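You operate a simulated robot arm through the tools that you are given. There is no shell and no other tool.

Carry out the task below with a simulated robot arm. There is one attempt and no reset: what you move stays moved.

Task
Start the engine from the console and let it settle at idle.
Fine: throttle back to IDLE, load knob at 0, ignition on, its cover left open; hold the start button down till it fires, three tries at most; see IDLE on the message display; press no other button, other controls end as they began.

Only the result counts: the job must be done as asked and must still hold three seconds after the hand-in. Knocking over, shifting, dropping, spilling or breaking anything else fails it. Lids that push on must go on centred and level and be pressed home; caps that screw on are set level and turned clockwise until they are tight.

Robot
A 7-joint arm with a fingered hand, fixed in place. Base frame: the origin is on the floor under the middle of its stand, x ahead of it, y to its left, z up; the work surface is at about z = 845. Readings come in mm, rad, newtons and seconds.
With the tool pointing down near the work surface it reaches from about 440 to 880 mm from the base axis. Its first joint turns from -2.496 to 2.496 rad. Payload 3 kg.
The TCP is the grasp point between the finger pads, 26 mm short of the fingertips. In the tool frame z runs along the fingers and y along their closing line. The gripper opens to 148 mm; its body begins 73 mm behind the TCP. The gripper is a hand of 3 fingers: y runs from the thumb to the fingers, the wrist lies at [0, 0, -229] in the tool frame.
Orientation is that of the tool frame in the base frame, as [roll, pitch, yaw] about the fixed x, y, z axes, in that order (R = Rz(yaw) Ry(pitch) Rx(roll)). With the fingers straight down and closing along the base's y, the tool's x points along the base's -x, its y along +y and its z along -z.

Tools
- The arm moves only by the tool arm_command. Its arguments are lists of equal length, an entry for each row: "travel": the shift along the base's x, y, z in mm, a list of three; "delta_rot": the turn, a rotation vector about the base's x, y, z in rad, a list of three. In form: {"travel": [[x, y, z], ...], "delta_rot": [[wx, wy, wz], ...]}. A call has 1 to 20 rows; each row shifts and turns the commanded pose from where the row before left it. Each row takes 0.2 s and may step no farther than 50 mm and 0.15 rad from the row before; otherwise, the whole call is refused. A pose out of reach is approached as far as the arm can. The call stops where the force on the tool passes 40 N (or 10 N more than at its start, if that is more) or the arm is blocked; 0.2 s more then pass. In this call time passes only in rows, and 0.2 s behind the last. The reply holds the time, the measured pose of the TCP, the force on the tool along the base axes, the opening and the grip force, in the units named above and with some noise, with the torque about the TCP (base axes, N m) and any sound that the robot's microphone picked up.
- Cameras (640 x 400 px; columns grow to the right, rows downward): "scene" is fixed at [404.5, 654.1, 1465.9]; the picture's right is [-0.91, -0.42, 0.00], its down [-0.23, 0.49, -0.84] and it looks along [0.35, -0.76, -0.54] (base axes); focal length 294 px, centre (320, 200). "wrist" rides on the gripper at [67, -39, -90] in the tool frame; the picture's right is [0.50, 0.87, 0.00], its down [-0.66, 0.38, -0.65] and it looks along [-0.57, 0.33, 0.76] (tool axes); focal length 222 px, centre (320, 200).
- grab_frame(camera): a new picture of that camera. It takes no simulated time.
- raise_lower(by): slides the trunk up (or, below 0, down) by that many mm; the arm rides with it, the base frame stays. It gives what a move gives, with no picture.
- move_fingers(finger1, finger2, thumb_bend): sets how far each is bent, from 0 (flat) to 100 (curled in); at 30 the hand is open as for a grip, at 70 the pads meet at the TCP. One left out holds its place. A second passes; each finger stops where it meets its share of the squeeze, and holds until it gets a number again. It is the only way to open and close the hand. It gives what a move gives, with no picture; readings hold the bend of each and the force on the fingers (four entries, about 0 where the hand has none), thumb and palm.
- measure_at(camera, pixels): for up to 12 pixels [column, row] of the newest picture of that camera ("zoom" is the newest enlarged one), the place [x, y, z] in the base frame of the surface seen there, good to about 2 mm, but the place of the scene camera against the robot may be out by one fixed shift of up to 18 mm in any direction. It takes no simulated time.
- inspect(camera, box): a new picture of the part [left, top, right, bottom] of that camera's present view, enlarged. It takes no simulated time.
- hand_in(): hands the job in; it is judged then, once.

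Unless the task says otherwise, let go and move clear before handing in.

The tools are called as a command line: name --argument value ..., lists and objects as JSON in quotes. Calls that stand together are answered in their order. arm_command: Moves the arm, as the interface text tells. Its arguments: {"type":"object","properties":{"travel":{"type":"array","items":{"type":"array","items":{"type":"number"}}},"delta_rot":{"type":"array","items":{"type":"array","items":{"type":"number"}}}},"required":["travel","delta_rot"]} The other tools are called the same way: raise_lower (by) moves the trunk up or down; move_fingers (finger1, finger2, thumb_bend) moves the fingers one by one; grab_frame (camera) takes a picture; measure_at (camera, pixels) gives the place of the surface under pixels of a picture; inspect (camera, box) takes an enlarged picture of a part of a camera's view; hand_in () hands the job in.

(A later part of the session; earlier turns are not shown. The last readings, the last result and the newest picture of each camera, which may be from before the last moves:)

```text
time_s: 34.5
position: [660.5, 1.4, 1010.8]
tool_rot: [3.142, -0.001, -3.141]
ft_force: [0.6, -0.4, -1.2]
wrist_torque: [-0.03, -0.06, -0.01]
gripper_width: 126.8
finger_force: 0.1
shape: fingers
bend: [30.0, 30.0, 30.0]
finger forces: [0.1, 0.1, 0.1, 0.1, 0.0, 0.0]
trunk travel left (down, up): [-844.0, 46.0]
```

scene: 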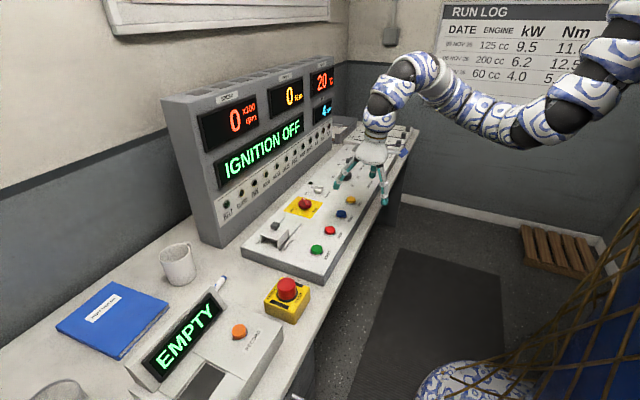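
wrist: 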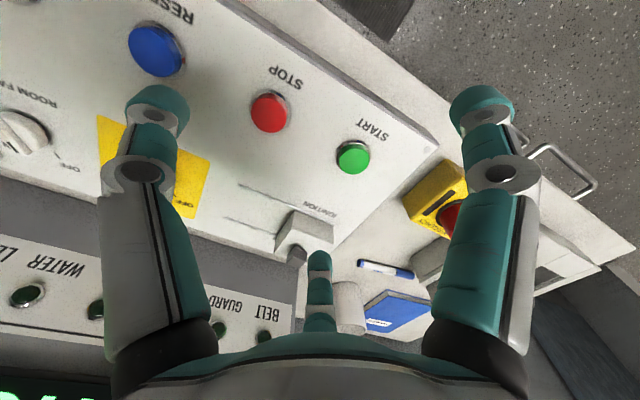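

With the trunk raised the down move tracked exactly. Now I'll move over the cube at safe height.

arm_command --travel '[[40, 12.5, 0], [40, 12.5, 0], [40, 12.5, 0], [40, 12.5, 0]]' --delta_rot '[[0, 0, 0], [0, 0, 0], [0, 0, 0], [0, 0, 0]]'

grab_frame --camera "wrist"

grab_frame --camera "scene"

```text
time_s: 35.5
position: [821.4, 57.6, 1012.6]
tool_rot: [3.141, -0.002, -3.137]
ft_force: [0.1, 0.2, -0.1]
wrist_torque: [-0.03, -0.01, 0.03]
gripper_width: 127.0
finger_force: 0.0
shape: fingers
bend: [30.0, 30.0, 30.0]
finger forces: [0.0, 0.1, 0.1, 0.1, 0.0, 0.0]
trunk travel left (down, up): [-844.0, 46.0]
```

```text
taken
```

wrist: 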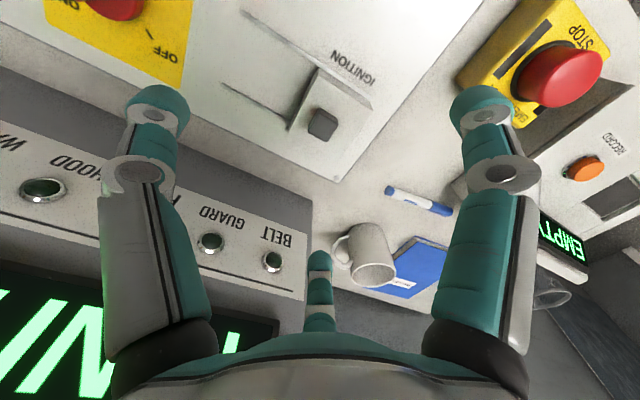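

```text
taken
```

scene: 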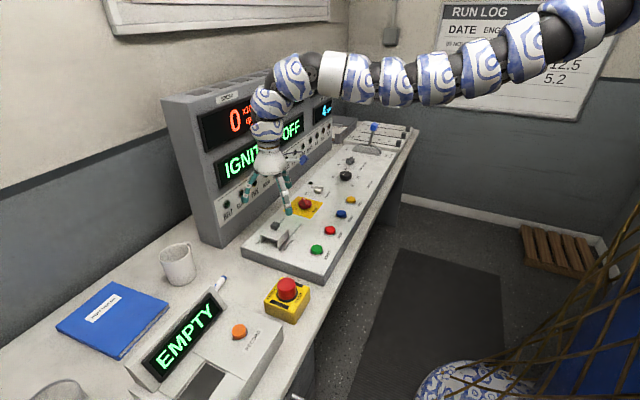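

The cube shows clearly at wrist pixel (322, 125) with the cover around it. I'll measure the cube and the cover's edges.

inspect --camera "wrist" --box '[240, 50, 400, 150]'

measure_at --camera "wrist" --pixels '[[322, 122], [312, 128], [331, 128], [323, 113], [320, 137], [340, 105], [305, 105], [317, 75], [368, 105], [290, 120], [226, 90], [330, 150]]'

```text
4.00 times, centred on (320, 100) of wrist
```

zoom: 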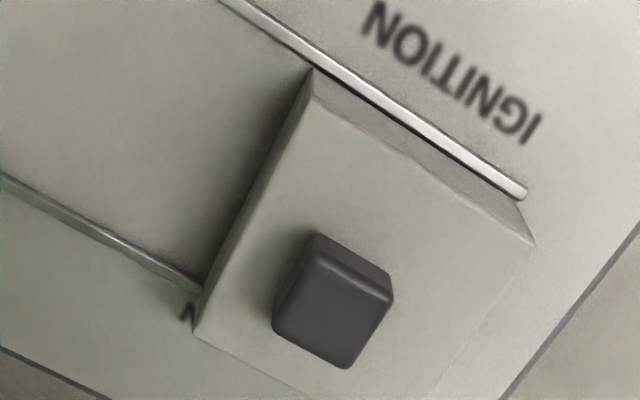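

```text
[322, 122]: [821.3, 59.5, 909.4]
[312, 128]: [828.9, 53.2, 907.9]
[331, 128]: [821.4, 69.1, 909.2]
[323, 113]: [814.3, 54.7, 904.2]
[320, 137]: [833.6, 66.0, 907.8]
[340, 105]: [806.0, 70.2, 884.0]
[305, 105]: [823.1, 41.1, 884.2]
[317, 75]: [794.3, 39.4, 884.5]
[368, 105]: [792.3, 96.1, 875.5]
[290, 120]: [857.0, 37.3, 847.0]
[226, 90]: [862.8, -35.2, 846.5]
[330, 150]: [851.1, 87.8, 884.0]
```

The cube centre is about (825.5, 61, top 908) and the cover top is z=884. I'll check the depth of the open fingertips before descending.

measure_at --camera "wrist" --pixels '[[155, 92], [158, 108], [150, 118], [483, 92], [485, 105], [490, 118], [320, 258], [318, 270], [140, 165], [500, 170]]'

```text
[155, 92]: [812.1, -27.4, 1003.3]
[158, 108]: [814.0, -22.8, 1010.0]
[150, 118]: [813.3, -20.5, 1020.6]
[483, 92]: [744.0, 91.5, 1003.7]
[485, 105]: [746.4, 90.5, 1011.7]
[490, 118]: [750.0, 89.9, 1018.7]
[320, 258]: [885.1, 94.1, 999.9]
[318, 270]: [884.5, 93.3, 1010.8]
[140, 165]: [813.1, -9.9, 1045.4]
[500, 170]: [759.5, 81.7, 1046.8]
```

The open tips are only ~15 mm below the TCP, so they'll stay clear of the cover. I'll descend to TCP z≈913 centred on the cube.

arm_command --travel '[[4, 3, -25], [0, 0, -25], [0, 0, -25], [0, 0, -24]]' --delta_rot '[[0, 0, 0], [0, 0, 0], [0, 0, 0], [0, 0, 0]]'

grab_frame --camera "wrist"

inspect --camera "scene" --box '[220, 160, 340, 260]'

```text
time_s: 36.5
position: [817.4, 53.0, 915.6]
tool_rot: [-3.141, -0.002, -3.139]
ft_force: [-1.0, 0.5, 0.0]
wrist_torque: [-0.06, -0.03, 0.03]
gripper_width: 126.9
finger_force: 0.1
shape: fingers
bend: [30.0, 30.0, 30.0]
finger forces: [0.1, 0.1, 0.1, 0.0, 0.0, 0.1]
out of reach, approached as far as the arm can: row 4
trunk travel left (down, up): [-844.0, 46.0]
```

```text
taken
```

wrist: 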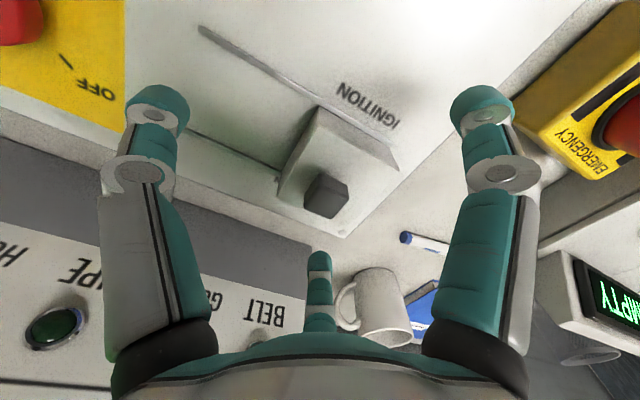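

```text
4.00 times, centred on (280, 210) of scene
```

zoom: 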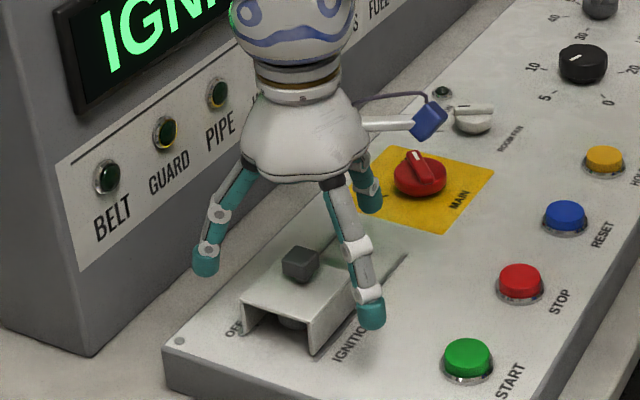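

The last row hit the extension limit (arm at 817, 53, 916), since the trunk is too high for this reach. I'll go up 70, lower the trunk 70 and re-measure the cube.

measure_at --camera "wrist" --pixels '[[326, 190], [312, 195], [338, 200], [324, 210], [330, 178], [326, 198]]'

arm_command --travel '[[0, 0, 35], [0, 0, 35]]' --delta_rot '[[0, 0, 0], [0, 0, 0]]'

raise_lower --by -60

```text
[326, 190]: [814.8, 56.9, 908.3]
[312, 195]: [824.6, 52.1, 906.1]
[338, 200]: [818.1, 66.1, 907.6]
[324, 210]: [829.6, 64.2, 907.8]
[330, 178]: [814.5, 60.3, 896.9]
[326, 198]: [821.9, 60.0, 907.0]
```

```text
time_s: 37.0
position: [817.7, 54.6, 986.3]
tool_rot: [-3.141, -0.004, -3.139]
ft_force: [0.1, 0.6, 0.2]
wrist_torque: [-0.01, 0.01, -0.01]
gripper_width: 126.8
finger_force: 0.0
shape: fingers
bend: [30.0, 30.0, 30.0]
finger forces: [0.0, 0.1, 0.0, 0.0, 0.1, 0.0]
trunk travel left (down, up): [-844.0, 46.0]
```

```text
time_s: 38.0
position: [817.4, 54.2, 926.1]
tool_rot: [3.141, 0.0, -3.14]
ft_force: [-0.3, -0.2, 0.1]
wrist_torque: [-0.06, 0.0, -0.01]
gripper_width: 126.7
finger_force: 0.1
shape: fingers
bend: [30.0, 30.0, 30.0]
finger forces: [0.1, 0.0, 0.0, 0.1, 0.0, 0.0]
trunk travel left (down, up): [-784.0, 106.0]
```

The cube centre is near (822, 60, top 908). I'll step to it and down to z≈913.

arm_command --travel '[[4.5, 6, 0], [0, 0, -13]]' --delta_rot '[[0, 0, 0], [0, 0, 0]]'

grab_frame --camera "wrist"

measure_at --camera "wrist" --pixels '[[326, 190], [312, 195], [338, 200], [324, 210], [326, 198], [318, 205], [330, 205]]'

```text
time_s: 38.6
position: [821.6, 60.4, 911.7]
tool_rot: [-3.141, -0.003, -3.14]
ft_force: [-0.5, -0.2, -0.9]
wrist_torque: [-0.01, 0.0, 0.02]
gripper_width: 127.0
finger_force: 0.1
shape: fingers
bend: [30.0, 30.0, 30.0]
finger forces: [0.0, 0.1, 0.1, 0.0, 0.1, 0.1]
trunk travel left (down, up): [-784.0, 106.0]
```

```text
taken
```

wrist: 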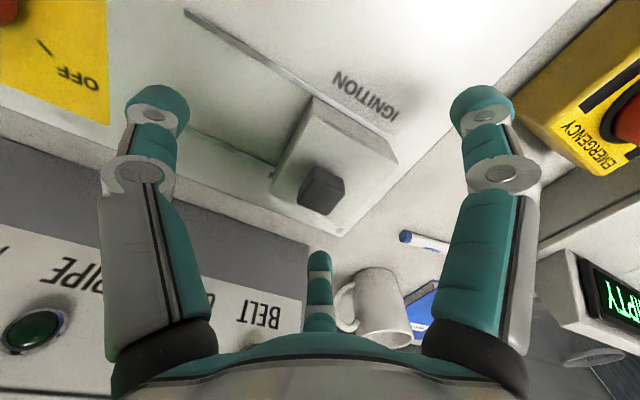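

```text
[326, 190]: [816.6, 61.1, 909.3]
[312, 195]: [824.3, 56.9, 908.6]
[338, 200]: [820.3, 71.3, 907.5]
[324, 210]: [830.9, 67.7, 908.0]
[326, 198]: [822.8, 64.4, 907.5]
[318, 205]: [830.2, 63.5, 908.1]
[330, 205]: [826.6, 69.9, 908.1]
```

The TCP (821.6, 60.4, 911.7) sits right over the cube. I'll close the fingers on it.

move_fingers --finger1 64 --finger2 64 --thumb_bend 64

grab_frame --camera "wrist"

inspect --camera "scene" --box '[220, 160, 340, 260]'

```text
time_s: 39.6
position: [822.8, 59.6, 914.2]
tool_rot: [3.141, -0.001, -3.14]
ft_force: [4.1, 2.7, 15.2]
wrist_torque: [0.29, -0.34, -0.03]
gripper_width: 32.2
finger_force: 14.6
shape: fingers
bend: [56.0, 53.0, 62.0]
finger forces: [9.5, 17.7, 0.0, 0.0, 2.3, 0.0]
trunk travel left (down, up): [-784.0, 106.0]
```

```text
taken
```

wrist: 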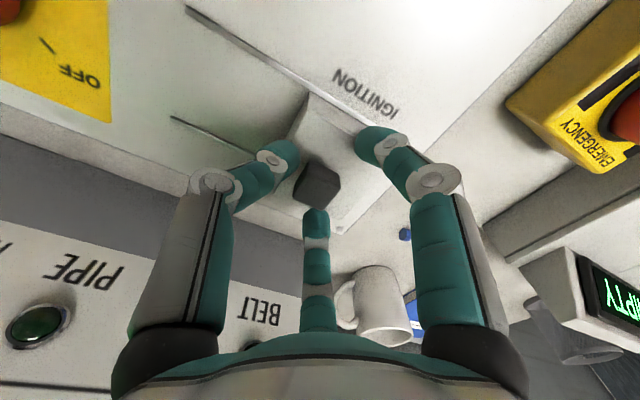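

```text
4.00 times, centred on (280, 210) of scene
```

zoom: 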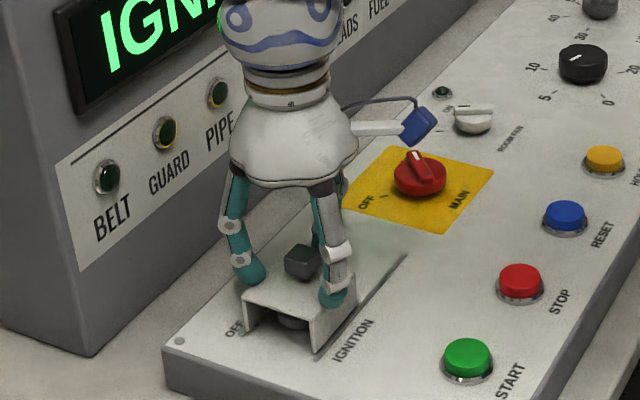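

The fingers touched the cover's top plate (15 N upward) because half-bent tips reach deeper. I'll open slightly, raise 9 mm, and close again.

arm_command --travel '[[0, 0, 9]]' --delta_rot '[[0, 0, 0]]'

move_fingers --finger1 66 --finger2 66 --thumb_bend 66

grab_frame --camera "wrist"

inspect --camera "scene" --box '[220, 160, 340, 260]'

```text
time_s: 40.0
position: [822.0, 58.9, 921.7]
tool_rot: [-3.141, -0.002, -3.14]
ft_force: [1.2, -0.3, -1.3]
wrist_torque: [0.0, -0.06, -0.01]
gripper_width: 17.5
finger_force: 0.3
shape: fingers
bend: [64.0, 61.0, 64.0]
finger forces: [0.0, 1.4, 0.0, 0.0, 0.1, 0.0]
trunk travel left (down, up): [-784.0, 106.0]
```

```text
time_s: 41.0
position: [821.5, 59.3, 922.2]
tool_rot: [-3.141, -0.001, -3.138]
ft_force: [2.8, 0.1, -0.2]
wrist_torque: [-0.02, -0.04, -0.05]
gripper_width: 12.9
finger_force: 3.1
shape: fingers
bend: [65.0, 62.0, 66.0]
finger forces: [1.0, 3.6, 0.1, 0.0, 0.5, 0.0]
trunk travel left (down, up): [-784.0, 106.0]
```

```text
taken
```

wrist: 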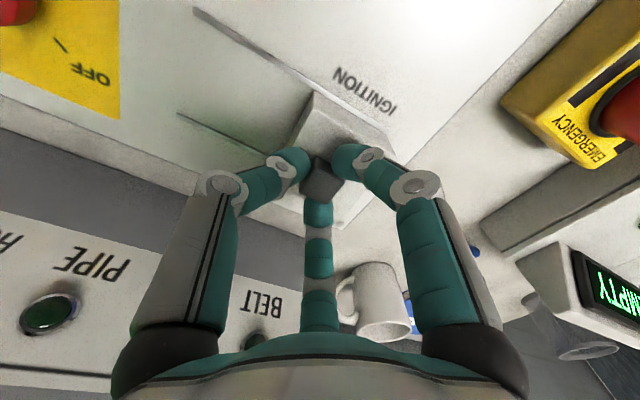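

```text
4.00 times, centred on (280, 210) of scene
```

zoom: 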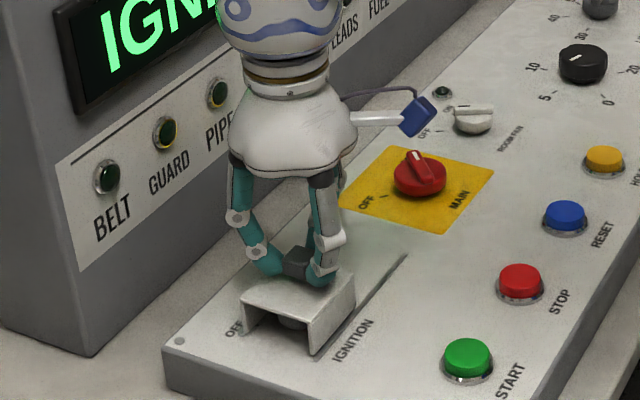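

The cube is now held between the fingers. I'll slide it towards -y, a first 20 mm in small steps to read the resistance.

arm_command --travel '[[0, -7, 0], [0, -7, 0], [0, -7, 0]]' --delta_rot '[[0, 0, 0], [0, 0, 0], [0, 0, 0]]'

inspect --camera "scene" --box '[220, 160, 340, 260]'

```text
time_s: 41.9
position: [820.2, 37.3, 921.8]
tool_rot: [3.14, -0.003, -3.139]
ft_force: [3.4, 0.6, -0.2]
wrist_torque: [0.01, -0.06, 0.02]
gripper_width: 12.5
finger_force: 3.0
shape: fingers
bend: [65.0, 62.0, 66.0]
finger forces: [0.8, 4.1, 0.2, 0.0, 0.5, 0.0]
trunk travel left (down, up): [-784.0, 106.0]
```

```text
4.00 times, centred on (280, 210) of scene
```

zoom: 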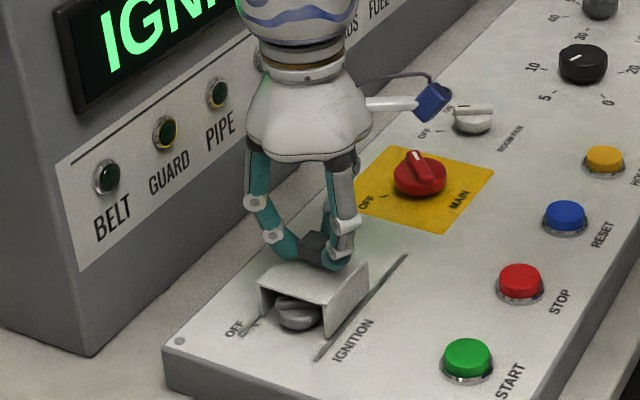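

The cover slides easily, revealing a grey bar knob. I'll continue sliding until it reaches its stop.

arm_command --travel '[[0, -10, 0], [0, -10, 0], [0, -10, 0], [0, -8, 0], [0, -6, 0]]' --delta_rot '[[0, 0, 0], [0, 0, 0], [0, 0, 0], [0, 0, 0], [0, 0, 0]]'

inspect --camera "scene" --box '[220, 160, 340, 260]'

```text
time_s: 43.0
position: [822.9, -6.2, 921.6]
tool_rot: [3.141, -0.002, -3.138]
ft_force: [2.4, 0.6, 0.2]
wrist_torque: [-0.02, -0.02, -0.02]
gripper_width: 12.7
finger_force: 2.3
shape: fingers
bend: [65.0, 62.0, 66.0]
finger forces: [1.3, 3.2, 0.0, 0.0, 0.4, 0.0]
trunk travel left (down, up): [-784.0, 106.0]
```

```text
4.00 times, centred on (280, 210) of scene
```

zoom: 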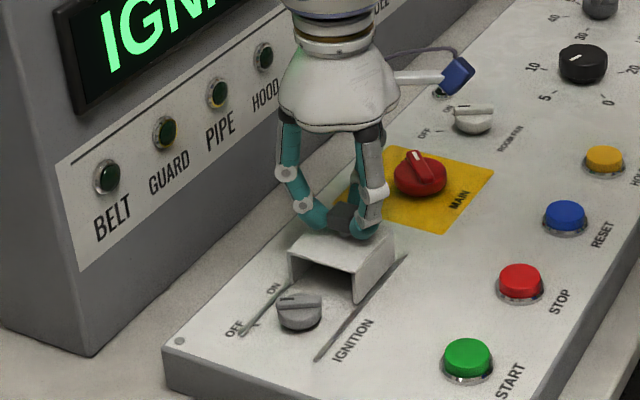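

The bar knob with OFF and ON marks is uncovered. I'll push a little further to find the end of the slot.

arm_command --travel '[[0, -5, 0], [0, -5, 0], [0, -4, 0], [0, -4, 0]]' --delta_rot '[[0, 0, 0], [0, 0, 0], [0, 0, 0], [0, 0, 0]]'

inspect --camera "scene" --box '[220, 160, 340, 260]'

```text
time_s: 44.0
position: [822.6, -22.7, 922.0]
tool_rot: [3.139, -0.003, -3.14]
ft_force: [1.7, 3.6, 0.6]
wrist_torque: [0.06, 0.0, 0.02]
gripper_width: 13.7
finger_force: 2.3
shape: fingers
bend: [64.0, 62.0, 66.0]
finger forces: [1.6, 3.1, 0.0, 0.0, 0.0, 0.0]
trunk travel left (down, up): [-784.0, 106.0]
```

```text
4.00 times, centred on (280, 210) of scene
```

zoom: 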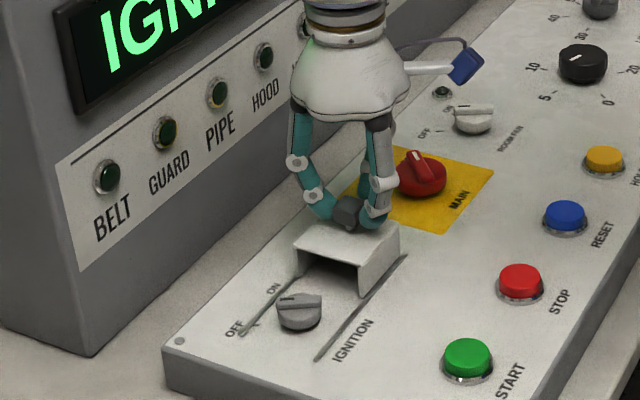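

The y force has risen to 3.6 N, hinting at the stop. One more small push to confirm.

arm_command --travel '[[0, -3, 0], [0, -3, 0]]' --delta_rot '[[0, 0, 0], [0, 0, 0]]'

grab_frame --camera "wrist"

inspect --camera "scene" --box '[250, 190, 340, 250]'

```text
time_s: 44.6
position: [822.0, -29.1, 922.4]
tool_rot: [3.141, -0.003, -3.138]
ft_force: [2.1, 3.2, 0.6]
wrist_torque: [0.07, -0.04, 0.01]
gripper_width: 13.8
finger_force: 2.3
shape: fingers
bend: [64.0, 61.0, 66.0]
finger forces: [1.0, 3.9, 0.1, 0.0, 0.0, 0.0]
trunk travel left (down, up): [-784.0, 106.0]
```

```text
taken
```

wrist: 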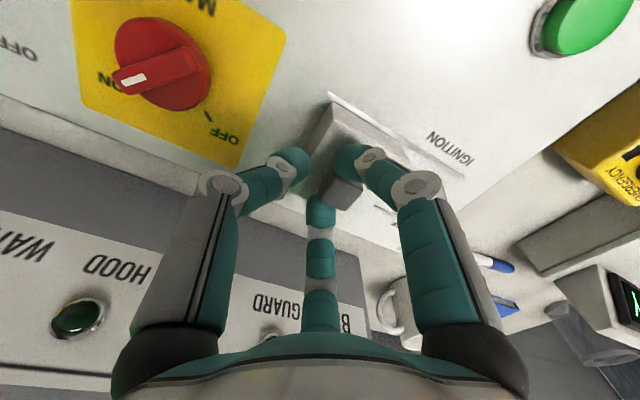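

```text
6.67 times, centred on (295, 220) of scene
```

zoom: 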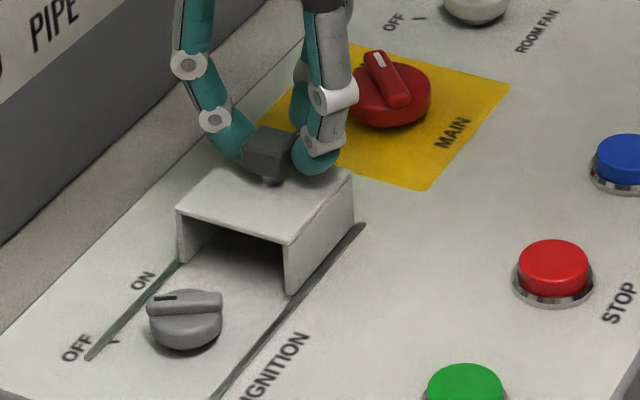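

The cover has stopped at the slot end (cube now slipping at the tips), and the MAIN knob's pointer is at ON. I'll open the fingers and rise clear.

move_fingers --finger1 30 --finger2 30 --thumb_bend 30

arm_command --travel '[[0, 0, 30], [0, 0, 40]]' --delta_rot '[[0, 0, 0], [0, 0, 0]]'

arm_command --travel '[[0, 40, 0], [0, 40, 0]]' --delta_rot '[[0, 0, 0], [0, 0, 0]]'

grab_frame --camera "wrist"

grab_frame --camera "scene"

```text
time_s: 45.6
position: [822.3, -29.1, 922.9]
tool_rot: [-3.141, -0.002, -3.14]
ft_force: [-0.3, 0.3, 0.0]
wrist_torque: [0.05, 0.01, 0.02]
gripper_width: 126.5
finger_force: 0.1
shape: fingers
bend: [30.0, 30.0, 30.0]
finger forces: [0.0, 0.0, 0.0, 0.0, 0.0, 0.0]
trunk travel left (down, up): [-784.0, 106.0]
```

```text
time_s: 46.2
position: [824.3, -29.3, 991.4]
tool_rot: [-3.142, -0.005, -3.14]
ft_force: [1.1, -0.2, 0.6]
wrist_torque: [-0.03, 0.01, -0.01]
gripper_width: 126.8
finger_force: 0.0
shape: fingers
bend: [30.0, 30.0, 30.0]
finger forces: [0.0, 0.0, 0.1, 0.0, 0.0, 0.0]
trunk travel left (down, up): [-784.0, 106.0]
```

```text
time_s: 46.9
position: [823.0, 49.5, 992.6]
tool_rot: [3.141, -0.001, -3.141]
ft_force: [0.0, 0.1, 0.5]
wrist_torque: [-0.01, -0.02, 0.0]
gripper_width: 127.0
finger_force: 0.0
shape: fingers
bend: [30.0, 30.0, 30.0]
finger forces: [0.0, 0.0, 0.0, 0.0, 0.0, 0.0]
trunk travel left (down, up): [-784.0, 106.0]
```

```text
taken
```

wrist: 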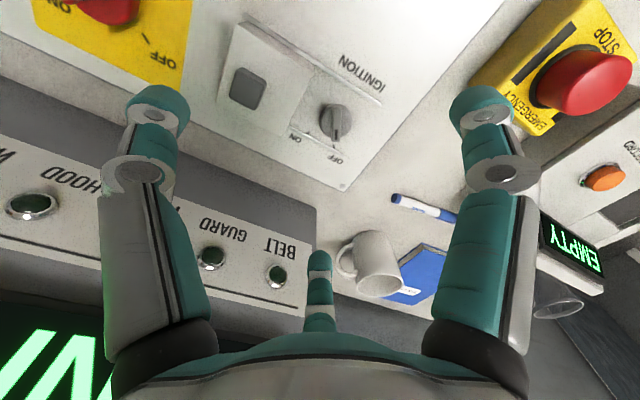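

```text
taken
```

scene: 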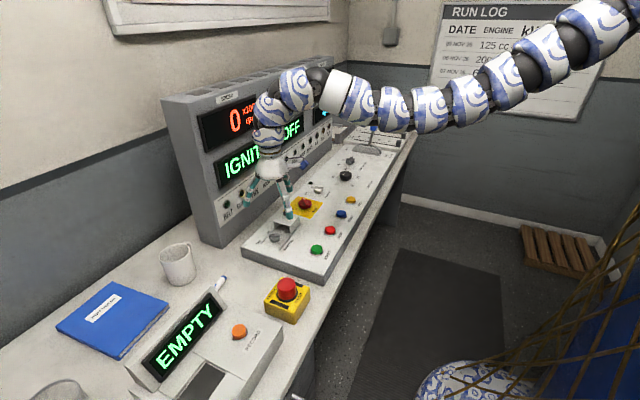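

The cover stays open and the ignition knob is at wrist pixel (334, 122) with ON/OFF marks. I'll enlarge and measure it.

inspect --camera "wrist" --box '[270, 70, 400, 180]'

measure_at --camera "wrist" --pixels '[[333, 120], [325, 118], [345, 125], [335, 105], [336, 137], [330, 125], [297, 137], [337, 158], [305, 140], [322, 150], [350, 120], [245, 90]]'

```text
3.64 times, centred on (335, 125) of wrist
```

zoom: 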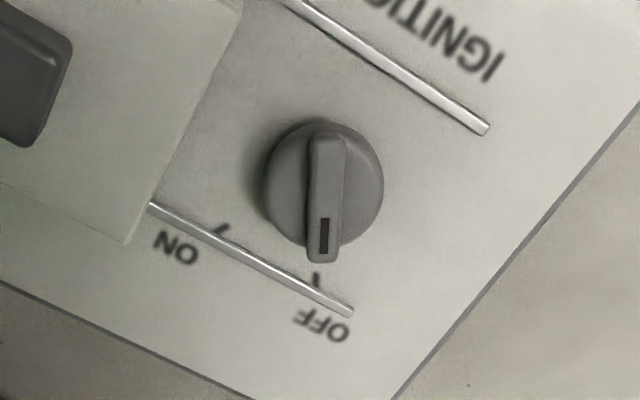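

```text
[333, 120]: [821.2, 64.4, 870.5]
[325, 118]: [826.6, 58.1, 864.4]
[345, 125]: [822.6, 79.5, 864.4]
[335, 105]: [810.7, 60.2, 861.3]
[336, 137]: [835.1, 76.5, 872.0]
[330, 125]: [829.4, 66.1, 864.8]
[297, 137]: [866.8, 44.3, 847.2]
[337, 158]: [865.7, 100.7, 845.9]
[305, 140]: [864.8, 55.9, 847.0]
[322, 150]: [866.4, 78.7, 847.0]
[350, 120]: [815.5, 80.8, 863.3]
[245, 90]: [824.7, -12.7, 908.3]
```

The knob centre is about (823.5, 69.5), disc z 847–864, bar to 872, pointing at OFF (azimuth ≈ +30°); ON is about 60° clockwise from above. I'll yaw the hand +60° first so the thumb avoids the cover handle, and then be able to turn -60°.

arm_command --travel '[[0, 5, 0], [0, 5, 0], [0, 5, 0], [0, 5, 0], [0, 0, 0], [0, 0, 0], [0, 0, 0]]' --delta_rot '[[0, 0, 0.15], [0, 0, 0.15], [0, 0, 0.15], [0, 0, 0.15], [0, 0, 0.15], [0, 0, 0.15], [0, 0, 0.15]]'

grab_frame --camera "wrist"

inspect --camera "scene" --box '[220, 160, 340, 260]'

```text
time_s: 48.5
position: [821.5, 71.0, 991.9]
tool_rot: [3.14, -0.001, -2.088]
ft_force: [-0.3, 0.6, 0.0]
wrist_torque: [0.01, 0.0, 0.0]
gripper_width: 126.8
finger_force: 0.0
shape: fingers
bend: [30.0, 30.0, 30.0]
finger forces: [0.0, 0.1, 0.0, 0.0, 0.0, 0.0]
trunk travel left (down, up): [-784.0, 106.0]
```

```text
taken
```

wrist: 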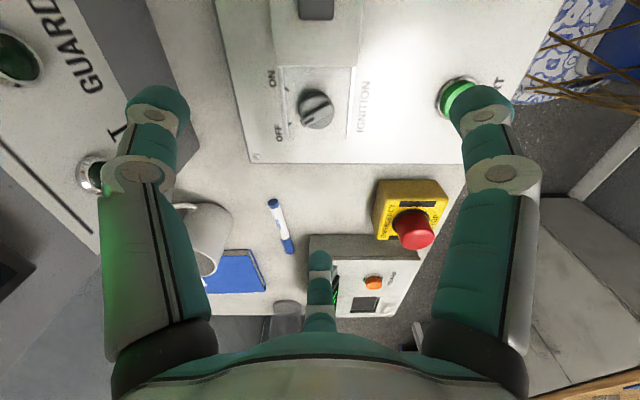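

```text
4.00 times, centred on (280, 210) of scene
```

zoom: 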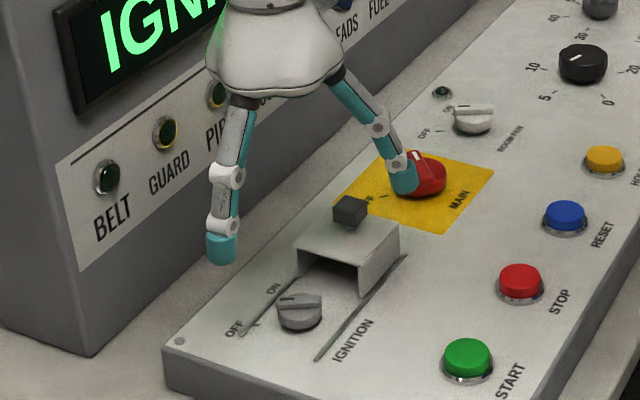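

The yaw worked and the knob is clearly visible at (315, 110). I'll measure it again from this view.

inspect --camera "wrist" --box '[260, 60, 370, 160]'

measure_at --camera "wrist" --pixels '[[315, 108], [308, 100], [325, 118], [302, 112], [330, 105], [318, 125], [316, 92], [345, 110], [316, 60], [460, 92], [155, 95], [320, 258]]'

```text
4.00 times, centred on (315, 110) of wrist
```

zoom: 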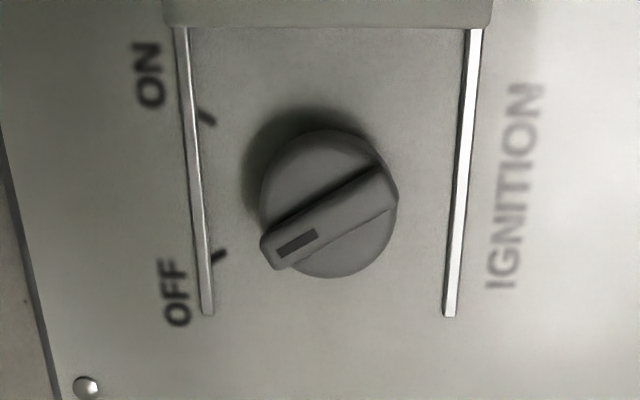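

```text
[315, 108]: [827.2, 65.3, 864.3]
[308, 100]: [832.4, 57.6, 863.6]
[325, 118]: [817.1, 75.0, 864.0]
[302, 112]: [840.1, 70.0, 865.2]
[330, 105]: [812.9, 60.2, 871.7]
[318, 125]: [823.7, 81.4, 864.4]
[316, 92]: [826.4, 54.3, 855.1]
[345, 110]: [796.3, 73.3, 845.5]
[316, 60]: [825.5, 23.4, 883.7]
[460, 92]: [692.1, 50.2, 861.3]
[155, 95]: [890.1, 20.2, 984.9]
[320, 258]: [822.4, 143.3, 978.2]
```

Knob centre is about (824.5, 69) and turning needs about -66°. I'll set the hand so the thumb and fingers pinch the bar across its width: yaw -27° and pre-close to 50 so the digits stay clear of the cover.

arm_command --travel '[[1, -1, 0], [1, -1, 0], [1, 0, 0], [0, 0, 0]]' --delta_rot '[[0, 0, -0.12], [0, 0, -0.12], [0, 0, -0.12], [0, 0, -0.11]]'

move_fingers --finger1 52 --finger2 52 --thumb_bend 52

grab_frame --camera "wrist"

measure_at --camera "wrist" --pixels '[[320, 110], [310, 110], [330, 110], [320, 120], [320, 100], [270, 158], [380, 150], [316, 220], [260, 160], [390, 150]]'

```text
time_s: 49.5
position: [826.0, 68.7, 992.7]
tool_rot: [-3.142, -0.001, -2.562]
ft_force: [-0.4, 0.1, -1.0]
wrist_torque: [0.0, 0.0, 0.01]
gripper_width: 126.6
finger_force: 0.0
shape: fingers
bend: [30.0, 30.0, 30.0]
finger forces: [0.0, 0.1, 0.0, 0.1, 0.1, 0.1]
trunk travel left (down, up): [-784.0, 106.0]
```

```text
time_s: 50.5
position: [825.5, 69.1, 992.5]
tool_rot: [3.141, -0.003, -2.56]
ft_force: [0.0, 0.0, 0.0]
wrist_torque: [0.01, 0.03, -0.01]
gripper_width: 56.3
finger_force: 0.2
shape: fingers
bend: [52.0, 52.0, 52.0]
finger forces: [0.1, 0.1, 0.0, 0.0, 0.0, 0.1]
trunk travel left (down, up): [-784.0, 106.0]
```

```text
taken
```

wrist: 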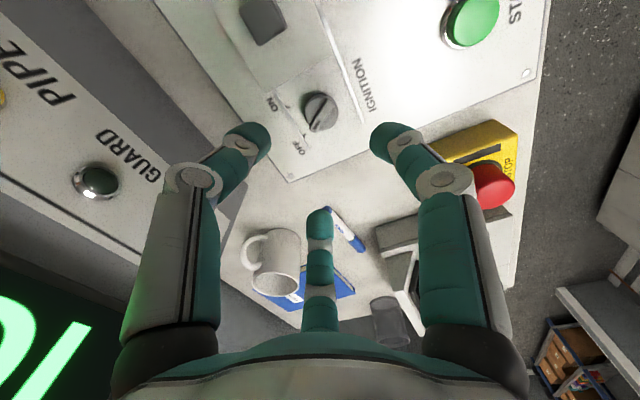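

```text
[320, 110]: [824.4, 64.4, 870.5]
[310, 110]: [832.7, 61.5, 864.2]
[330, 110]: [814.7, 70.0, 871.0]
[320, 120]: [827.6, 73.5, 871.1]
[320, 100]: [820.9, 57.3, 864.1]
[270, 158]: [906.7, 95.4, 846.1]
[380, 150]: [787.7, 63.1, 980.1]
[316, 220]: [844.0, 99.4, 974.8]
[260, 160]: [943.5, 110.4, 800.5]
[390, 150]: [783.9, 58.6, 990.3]
```

The bar centre measures about (825, 68) and the TCP is at (825.5, 69). I'll descend to z≈895.

arm_command --travel '[[0, -0.5, -30], [0, 0, -30], [0, 0, -25], [0, 0, -12]]' --delta_rot '[[0, 0, 0], [0, 0, 0], [0, 0, 0], [0, 0, 0]]'

grab_frame --camera "wrist"

inspect --camera "scene" --box '[240, 190, 330, 250]'

```text
time_s: 51.4
position: [834.8, 69.2, 914.8]
tool_rot: [-3.134, 0.02, -2.561]
ft_force: [-4.1, 0.2, 35.2]
wrist_torque: [-1.16, -0.37, -0.16]
gripper_width: 48.1
finger_force: 18.0
shape: fingers
bend: [52.0, 52.0, 54.0]
finger forces: [0.1, 0.0, 0.0, 0.0, 35.7, 0.0]
trunk travel left (down, up): [-784.0, 106.0]
stopped in row 4: the force on the tool passed its limit at 51 N (the readings are from after the stop); the commanded pose is now the measured one
```

```text
taken
```

wrist: 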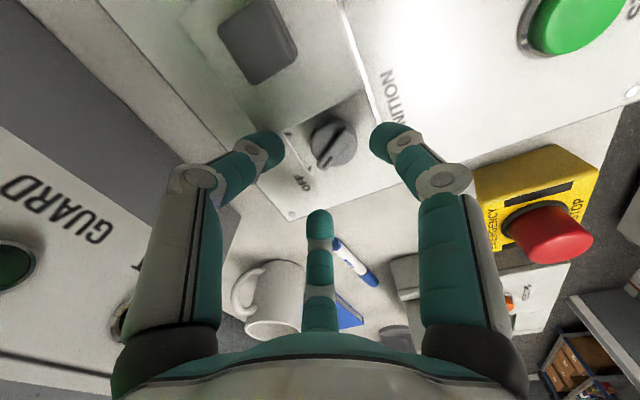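

```text
6.67 times, centred on (285, 220) of scene
```

zoom: 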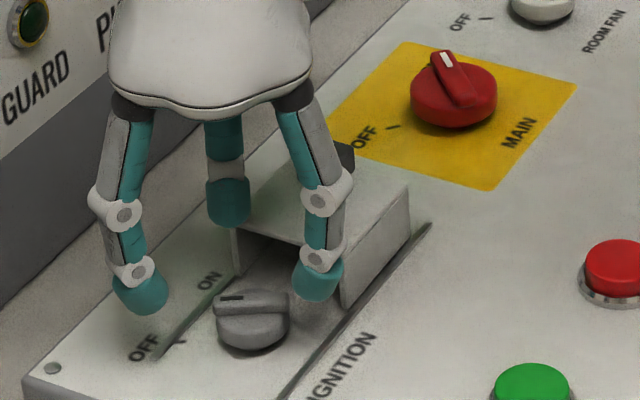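

The thumb tip came down on the cover's edge (35 N on the thumb), so I must lift at once and narrow the hand. I'll rise 35 mm, recentre, and bend to 57 before trying again.

arm_command --travel '[[0, 0, 20], [0, 0, 20]]' --delta_rot '[[0, 0, 0], [0, 0, 0]]'

move_fingers --finger1 57 --finger2 57 --thumb_bend 57

grab_frame --camera "wrist"

inspect --camera "scene" --box '[240, 190, 330, 250]'

```text
time_s: 52.0
position: [831.7, 68.8, 950.0]
tool_rot: [-3.137, 0.012, -2.56]
ft_force: [0.8, 0.3, -0.5]
wrist_torque: [0.04, 0.01, 0.01]
gripper_width: 55.3
finger_force: 0.0
shape: fingers
bend: [52.0, 52.0, 52.0]
finger forces: [0.0, 0.1, 0.0, 0.0, 0.1, 0.0]
trunk travel left (down, up): [-784.0, 106.0]
```

```text
time_s: 53.0
position: [832.1, 70.0, 950.6]
tool_rot: [-3.136, 0.009, -2.559]
ft_force: [0.1, 0.3, -0.4]
wrist_torque: [0.0, 0.01, 0.01]
gripper_width: 43.1
finger_force: 0.0
shape: fingers
bend: [56.0, 56.0, 56.0]
finger forces: [0.0, 0.0, 0.1, 0.0, 0.0, 0.0]
trunk travel left (down, up): [-784.0, 106.0]
```

```text
taken
```

wrist: 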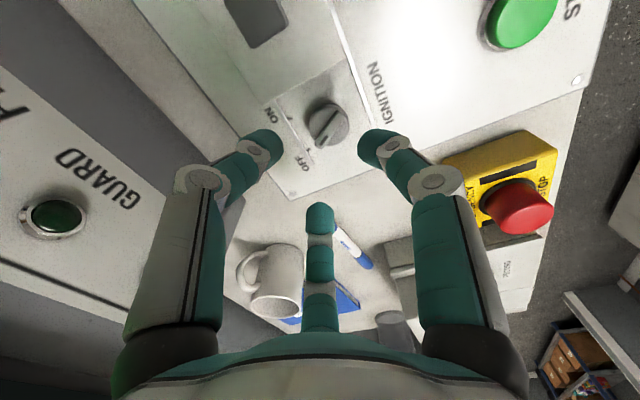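

```text
6.67 times, centred on (285, 220) of scene
```

zoom: 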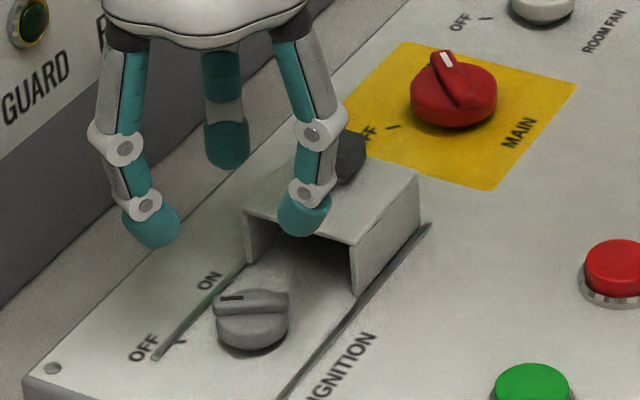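

The cover is intact and still open. I'll narrow slightly more, recentre by (-7, -1.5), and verify against the knob before descending.

move_fingers --finger1 60 --finger2 60 --thumb_bend 60

arm_command --travel '[[-7, -1.5, 0], [0, 0, -10]]' --delta_rot '[[0, 0, 0], [0, 0, 0]]'

grab_frame --camera "wrist"

measure_at --camera "wrist" --pixels '[[320, 130], [326, 138], [314, 138], [330, 125], [322, 145], [318, 122], [270, 142], [362, 140], [320, 215]]'

inspect --camera "wrist" --box '[240, 80, 400, 200]'

```text
time_s: 54.0
position: [832.1, 69.8, 950.5]
tool_rot: [-3.136, 0.011, -2.561]
ft_force: [0.2, -0.1, 0.1]
wrist_torque: [0.04, 0.03, 0.01]
gripper_width: 30.1
finger_force: 0.0
shape: fingers
bend: [60.0, 60.0, 60.0]
finger forces: [0.0, 0.0, 0.0, 0.0, 0.1, 0.1]
trunk travel left (down, up): [-784.0, 106.0]
```

```text
time_s: 54.5
position: [826.3, 67.4, 940.4]
tool_rot: [-3.137, 0.012, -2.56]
ft_force: [0.5, 0.8, -0.5]
wrist_torque: [-0.02, 0.0, 0.02]
gripper_width: 30.1
finger_force: 0.1
shape: fingers
bend: [60.0, 60.0, 60.0]
finger forces: [0.1, 0.1, 0.0, 0.0, 0.0, 0.1]
trunk travel left (down, up): [-784.0, 106.0]
```

```text
taken
```

wrist: 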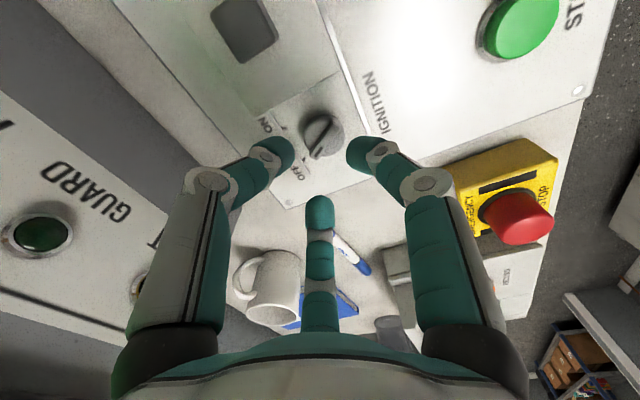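

```text
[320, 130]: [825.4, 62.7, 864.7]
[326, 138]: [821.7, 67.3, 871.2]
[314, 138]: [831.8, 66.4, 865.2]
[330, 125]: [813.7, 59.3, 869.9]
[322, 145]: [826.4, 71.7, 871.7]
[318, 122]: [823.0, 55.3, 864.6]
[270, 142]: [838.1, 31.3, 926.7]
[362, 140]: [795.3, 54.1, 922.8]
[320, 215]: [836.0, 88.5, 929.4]
```

```text
3.33 times, centred on (320, 140) of wrist
```

zoom: 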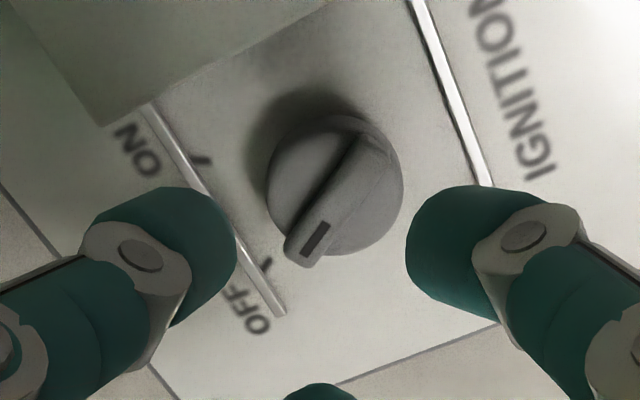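

The three tips surround the knob. Before descending I'll measure the cover's +y edge precisely to know the thumb clearance.

measure_at --camera "zoom" --pixels '[[200, 60], [215, 60], [150, 85], [110, 110], [300, 15], [280, 20], [320, 235], [345, 190], [370, 150], [340, 130], [335, 245], [300, 250]]'

```text
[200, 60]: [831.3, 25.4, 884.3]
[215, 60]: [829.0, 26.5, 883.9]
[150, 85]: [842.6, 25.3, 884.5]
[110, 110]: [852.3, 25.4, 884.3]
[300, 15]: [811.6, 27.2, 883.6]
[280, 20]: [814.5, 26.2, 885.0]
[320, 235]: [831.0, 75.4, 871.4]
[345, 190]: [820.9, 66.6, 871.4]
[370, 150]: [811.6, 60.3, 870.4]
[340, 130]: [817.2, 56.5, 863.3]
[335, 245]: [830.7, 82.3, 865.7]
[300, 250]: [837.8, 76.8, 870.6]
```

The cover edge is at y≈27 and the thumb's lower side at about y≈31, so there's a few mm clearance; the bar centre is (824.5, 68). I'll shift slightly +y and descend in small steps.

arm_command --travel '[[-1.5, 2.5, 0], [0, 0, -12], [0, 0, -12], [0, 0, -12], [0, 0, -9]]' --delta_rot '[[0, 0, 0], [0, 0, 0], [0, 0, 0], [0, 0, 0], [0, 0, 0]]'

grab_frame --camera "wrist"

inspect --camera "scene" --box '[240, 190, 330, 250]'

```text
time_s: 55.8
position: [823.4, 68.3, 895.9]
tool_rot: [-3.136, 0.011, -2.559]
ft_force: [0.1, 0.5, 0.2]
wrist_torque: [0.03, 0.0, 0.03]
gripper_width: 30.2
finger_force: 0.2
shape: fingers
bend: [60.0, 60.0, 60.0]
finger forces: [0.0, 0.0, 0.0, 0.0, 0.1, 0.0]
trunk travel left (down, up): [-784.0, 106.0]
```

```text
taken
```

wrist: 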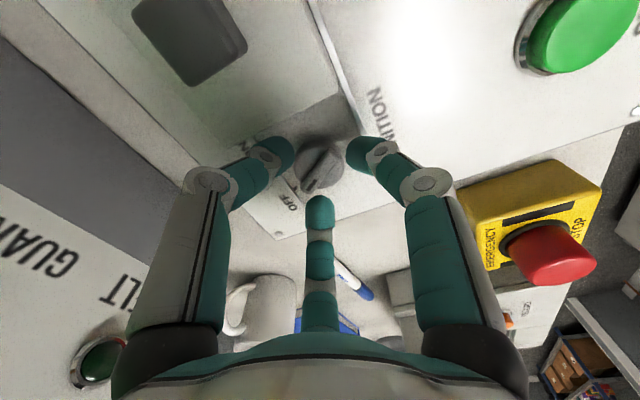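

```text
6.67 times, centred on (285, 220) of scene
```

zoom: 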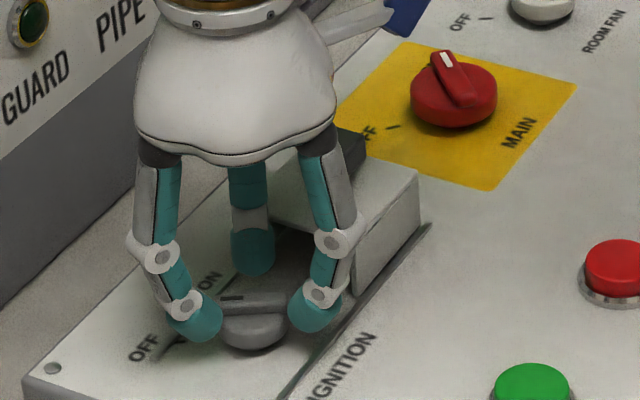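

All three tips are around the bar without contact. I'll lower 4 mm more and close.

arm_command --travel '[[0.5, 0, -4]]' --delta_rot '[[0, 0, 0]]'

move_fingers --finger1 69 --finger2 69 --thumb_bend 69

grab_frame --camera "wrist"

inspect --camera "scene" --box '[240, 190, 330, 250]'

```text
time_s: 56.1
position: [823.5, 69.1, 891.1]
tool_rot: [-3.137, 0.01, -2.56]
ft_force: [0.8, -0.8, 0.0]
wrist_torque: [-0.01, 0.01, 0.02]
gripper_width: 30.1
finger_force: 0.1
shape: fingers
bend: [60.0, 60.0, 60.0]
finger forces: [0.0, 0.0, 0.0, 0.1, 0.0, 0.0]
trunk travel left (down, up): [-784.0, 106.0]
```

```text
time_s: 57.1
position: [824.3, 69.9, 891.6]
tool_rot: [-3.135, 0.011, -2.56]
ft_force: [-0.4, 5.9, 1.8]
wrist_torque: [0.18, 0.0, -0.05]
gripper_width: 13.8
finger_force: 6.5
shape: fingers
bend: [65.0, 65.0, 67.0]
finger forces: [3.7, 7.4, 0.0, 0.0, 2.7, 0.0]
trunk travel left (down, up): [-784.0, 106.0]
```

```text
taken
```

wrist: 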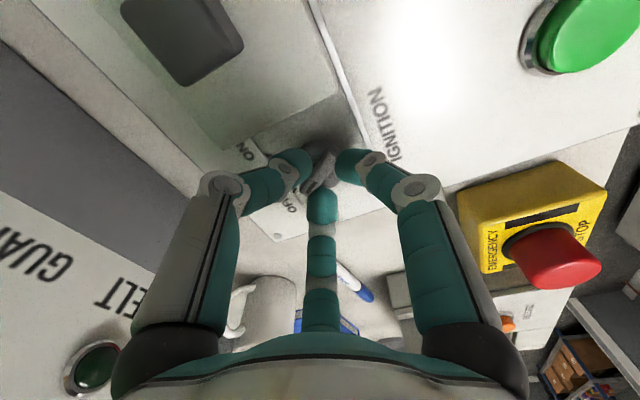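

```text
6.67 times, centred on (285, 220) of scene
```

zoom: 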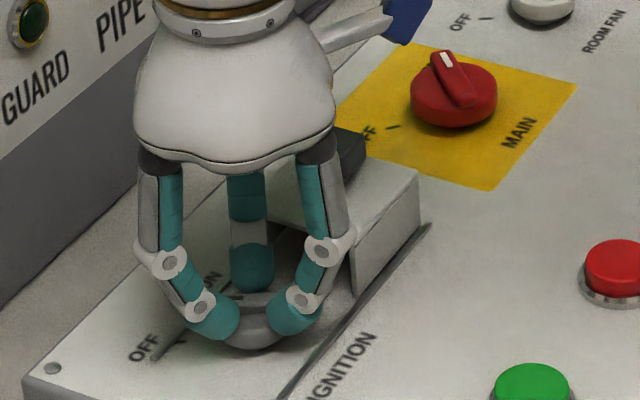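

All three digits hold the bar. I'll turn the hand clockwise in small steps and watch torque and sound.

arm_command --travel '[[0, 0, 0], [0, 0, 0], [0, 0, 0], [0, 0, 0], [0, 0, 0]]' --delta_rot '[[0, 0, -0.1], [0, 0, -0.1], [0, 0, -0.1], [0, 0, -0.1], [0, 0, -0.1]]'

arm_command --travel '[[0, 0, 0], [0, 0, 0], [0, 0, 0], [0, 0, 0], [0, 0, 0], [0, 0, 0]]' --delta_rot '[[0, 0, -0.1], [0, 0, -0.1], [0, 0, -0.1], [0, 0, -0.1], [0, 0, -0.1], [0, 0, -0.1]]'

grab_frame --camera "scene"

inspect --camera "scene" --box '[240, 190, 330, 250]'

grab_frame --camera "wrist"

```text
time_s: 58.4
position: [824.4, 70.4, 891.4]
tool_rot: [-3.138, 0.011, -3.06]
ft_force: [-0.8, 6.6, 5.2]
wrist_torque: [0.25, 0.01, 0.04]
gripper_width: 11.3
finger_force: 8.1
shape: fingers
bend: [65.0, 65.0, 68.0]
finger forces: [4.7, 9.5, 0.0, 0.0, 1.9, 0.1]
trunk travel left (down, up): [-784.0, 106.0]
```

```text
time_s: 59.8
position: [825.3, 69.4, 891.8]
tool_rot: [-3.137, 0.013, 2.62]
ft_force: [0.9, 6.4, 4.8]
wrist_torque: [0.18, 0.01, -0.01]
gripper_width: 12.8
finger_force: 8.6
shape: fingers
bend: [65.0, 65.0, 68.0]
finger forces: [9.2, 5.4, 0.0, 0.0, 2.5, 0.0]
trunk travel left (down, up): [-784.0, 106.0]
```

```text
taken
```

scene: 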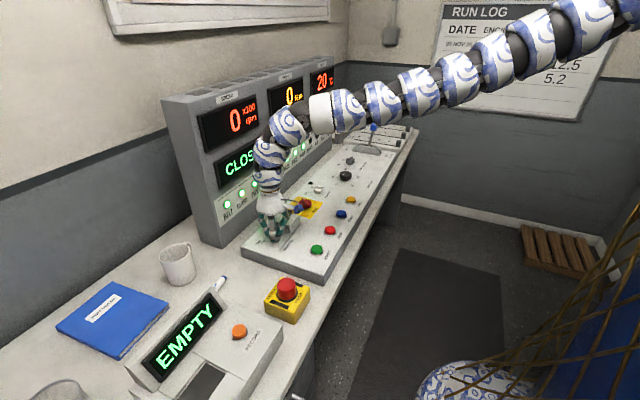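

```text
6.67 times, centred on (285, 220) of scene
```

zoom: 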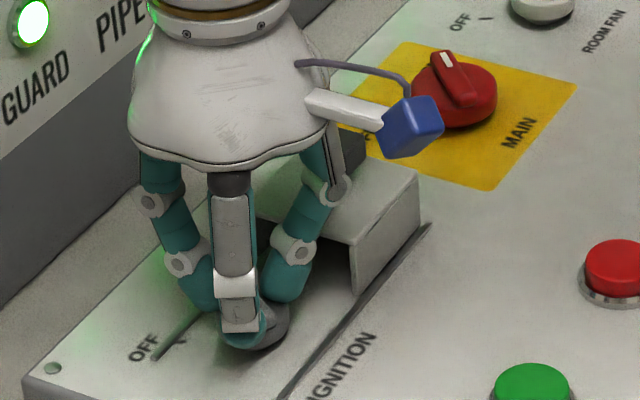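

```text
taken
```

wrist: 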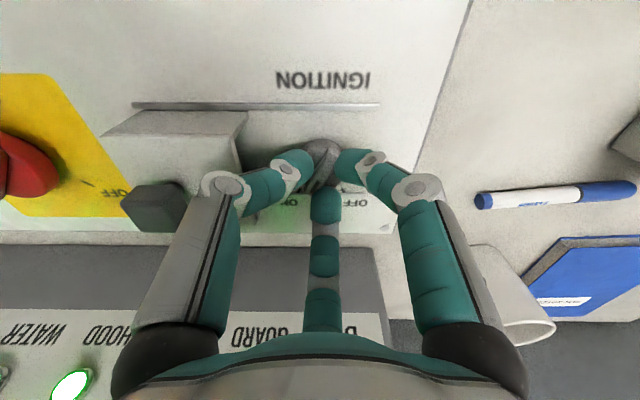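

The lamps are now lit green and the message starts with "CLOS…" (close throttle), so the ignition is on. I'll loosen the fingers slightly and lift straight up.

move_fingers --finger1 60 --finger2 60 --thumb_bend 61

arm_command --travel '[[0, 0, 20], [0, 0, 40], [0, 0, 40]]' --delta_rot '[[0, 0, 0], [0, 0, 0], [0, 0, 0]]'

grab_frame --camera "wrist"

inspect --camera "scene" --box '[160, 60, 350, 230]'

```text
time_s: 60.8
position: [824.5, 69.5, 890.5]
tool_rot: [-3.137, 0.01, 2.621]
ft_force: [0.1, 0.3, -0.6]
wrist_torque: [-0.02, 0.04, -0.01]
gripper_width: 27.7
finger_force: 0.1
shape: fingers
bend: [60.0, 60.0, 61.0]
finger forces: [0.0, 0.1, 0.0, 0.0, 0.0, 0.0]
trunk travel left (down, up): [-784.0, 106.0]
```

```text
time_s: 61.5
position: [823.5, 70.9, 992.9]
tool_rot: [-3.137, 0.011, 2.623]
ft_force: [0.1, 0.9, 0.4]
wrist_torque: [0.0, 0.0, 0.0]
gripper_width: 27.7
finger_force: 0.0
shape: fingers
bend: [60.0, 60.0, 61.0]
finger forces: [0.2, 0.1, 0.1, 0.0, 0.1, 0.0]
trunk travel left (down, up): [-784.0, 106.0]
```

```text
taken
```

wrist: 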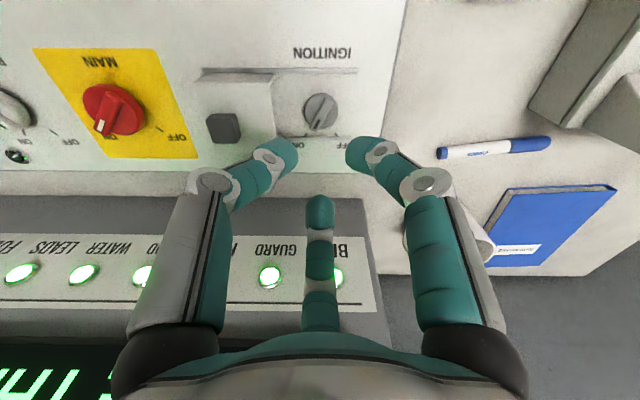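

```text
2.35 times, centred on (255, 145) of scene
```

zoom: 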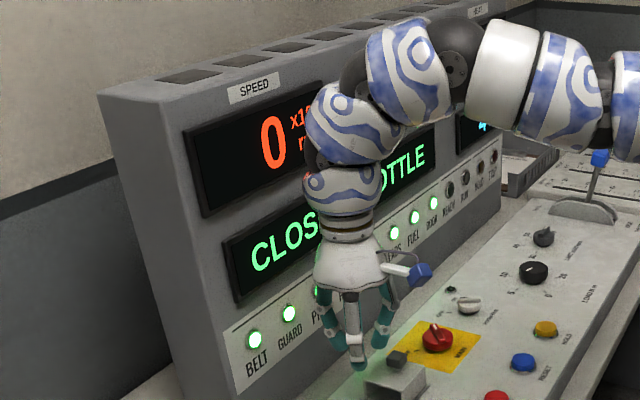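

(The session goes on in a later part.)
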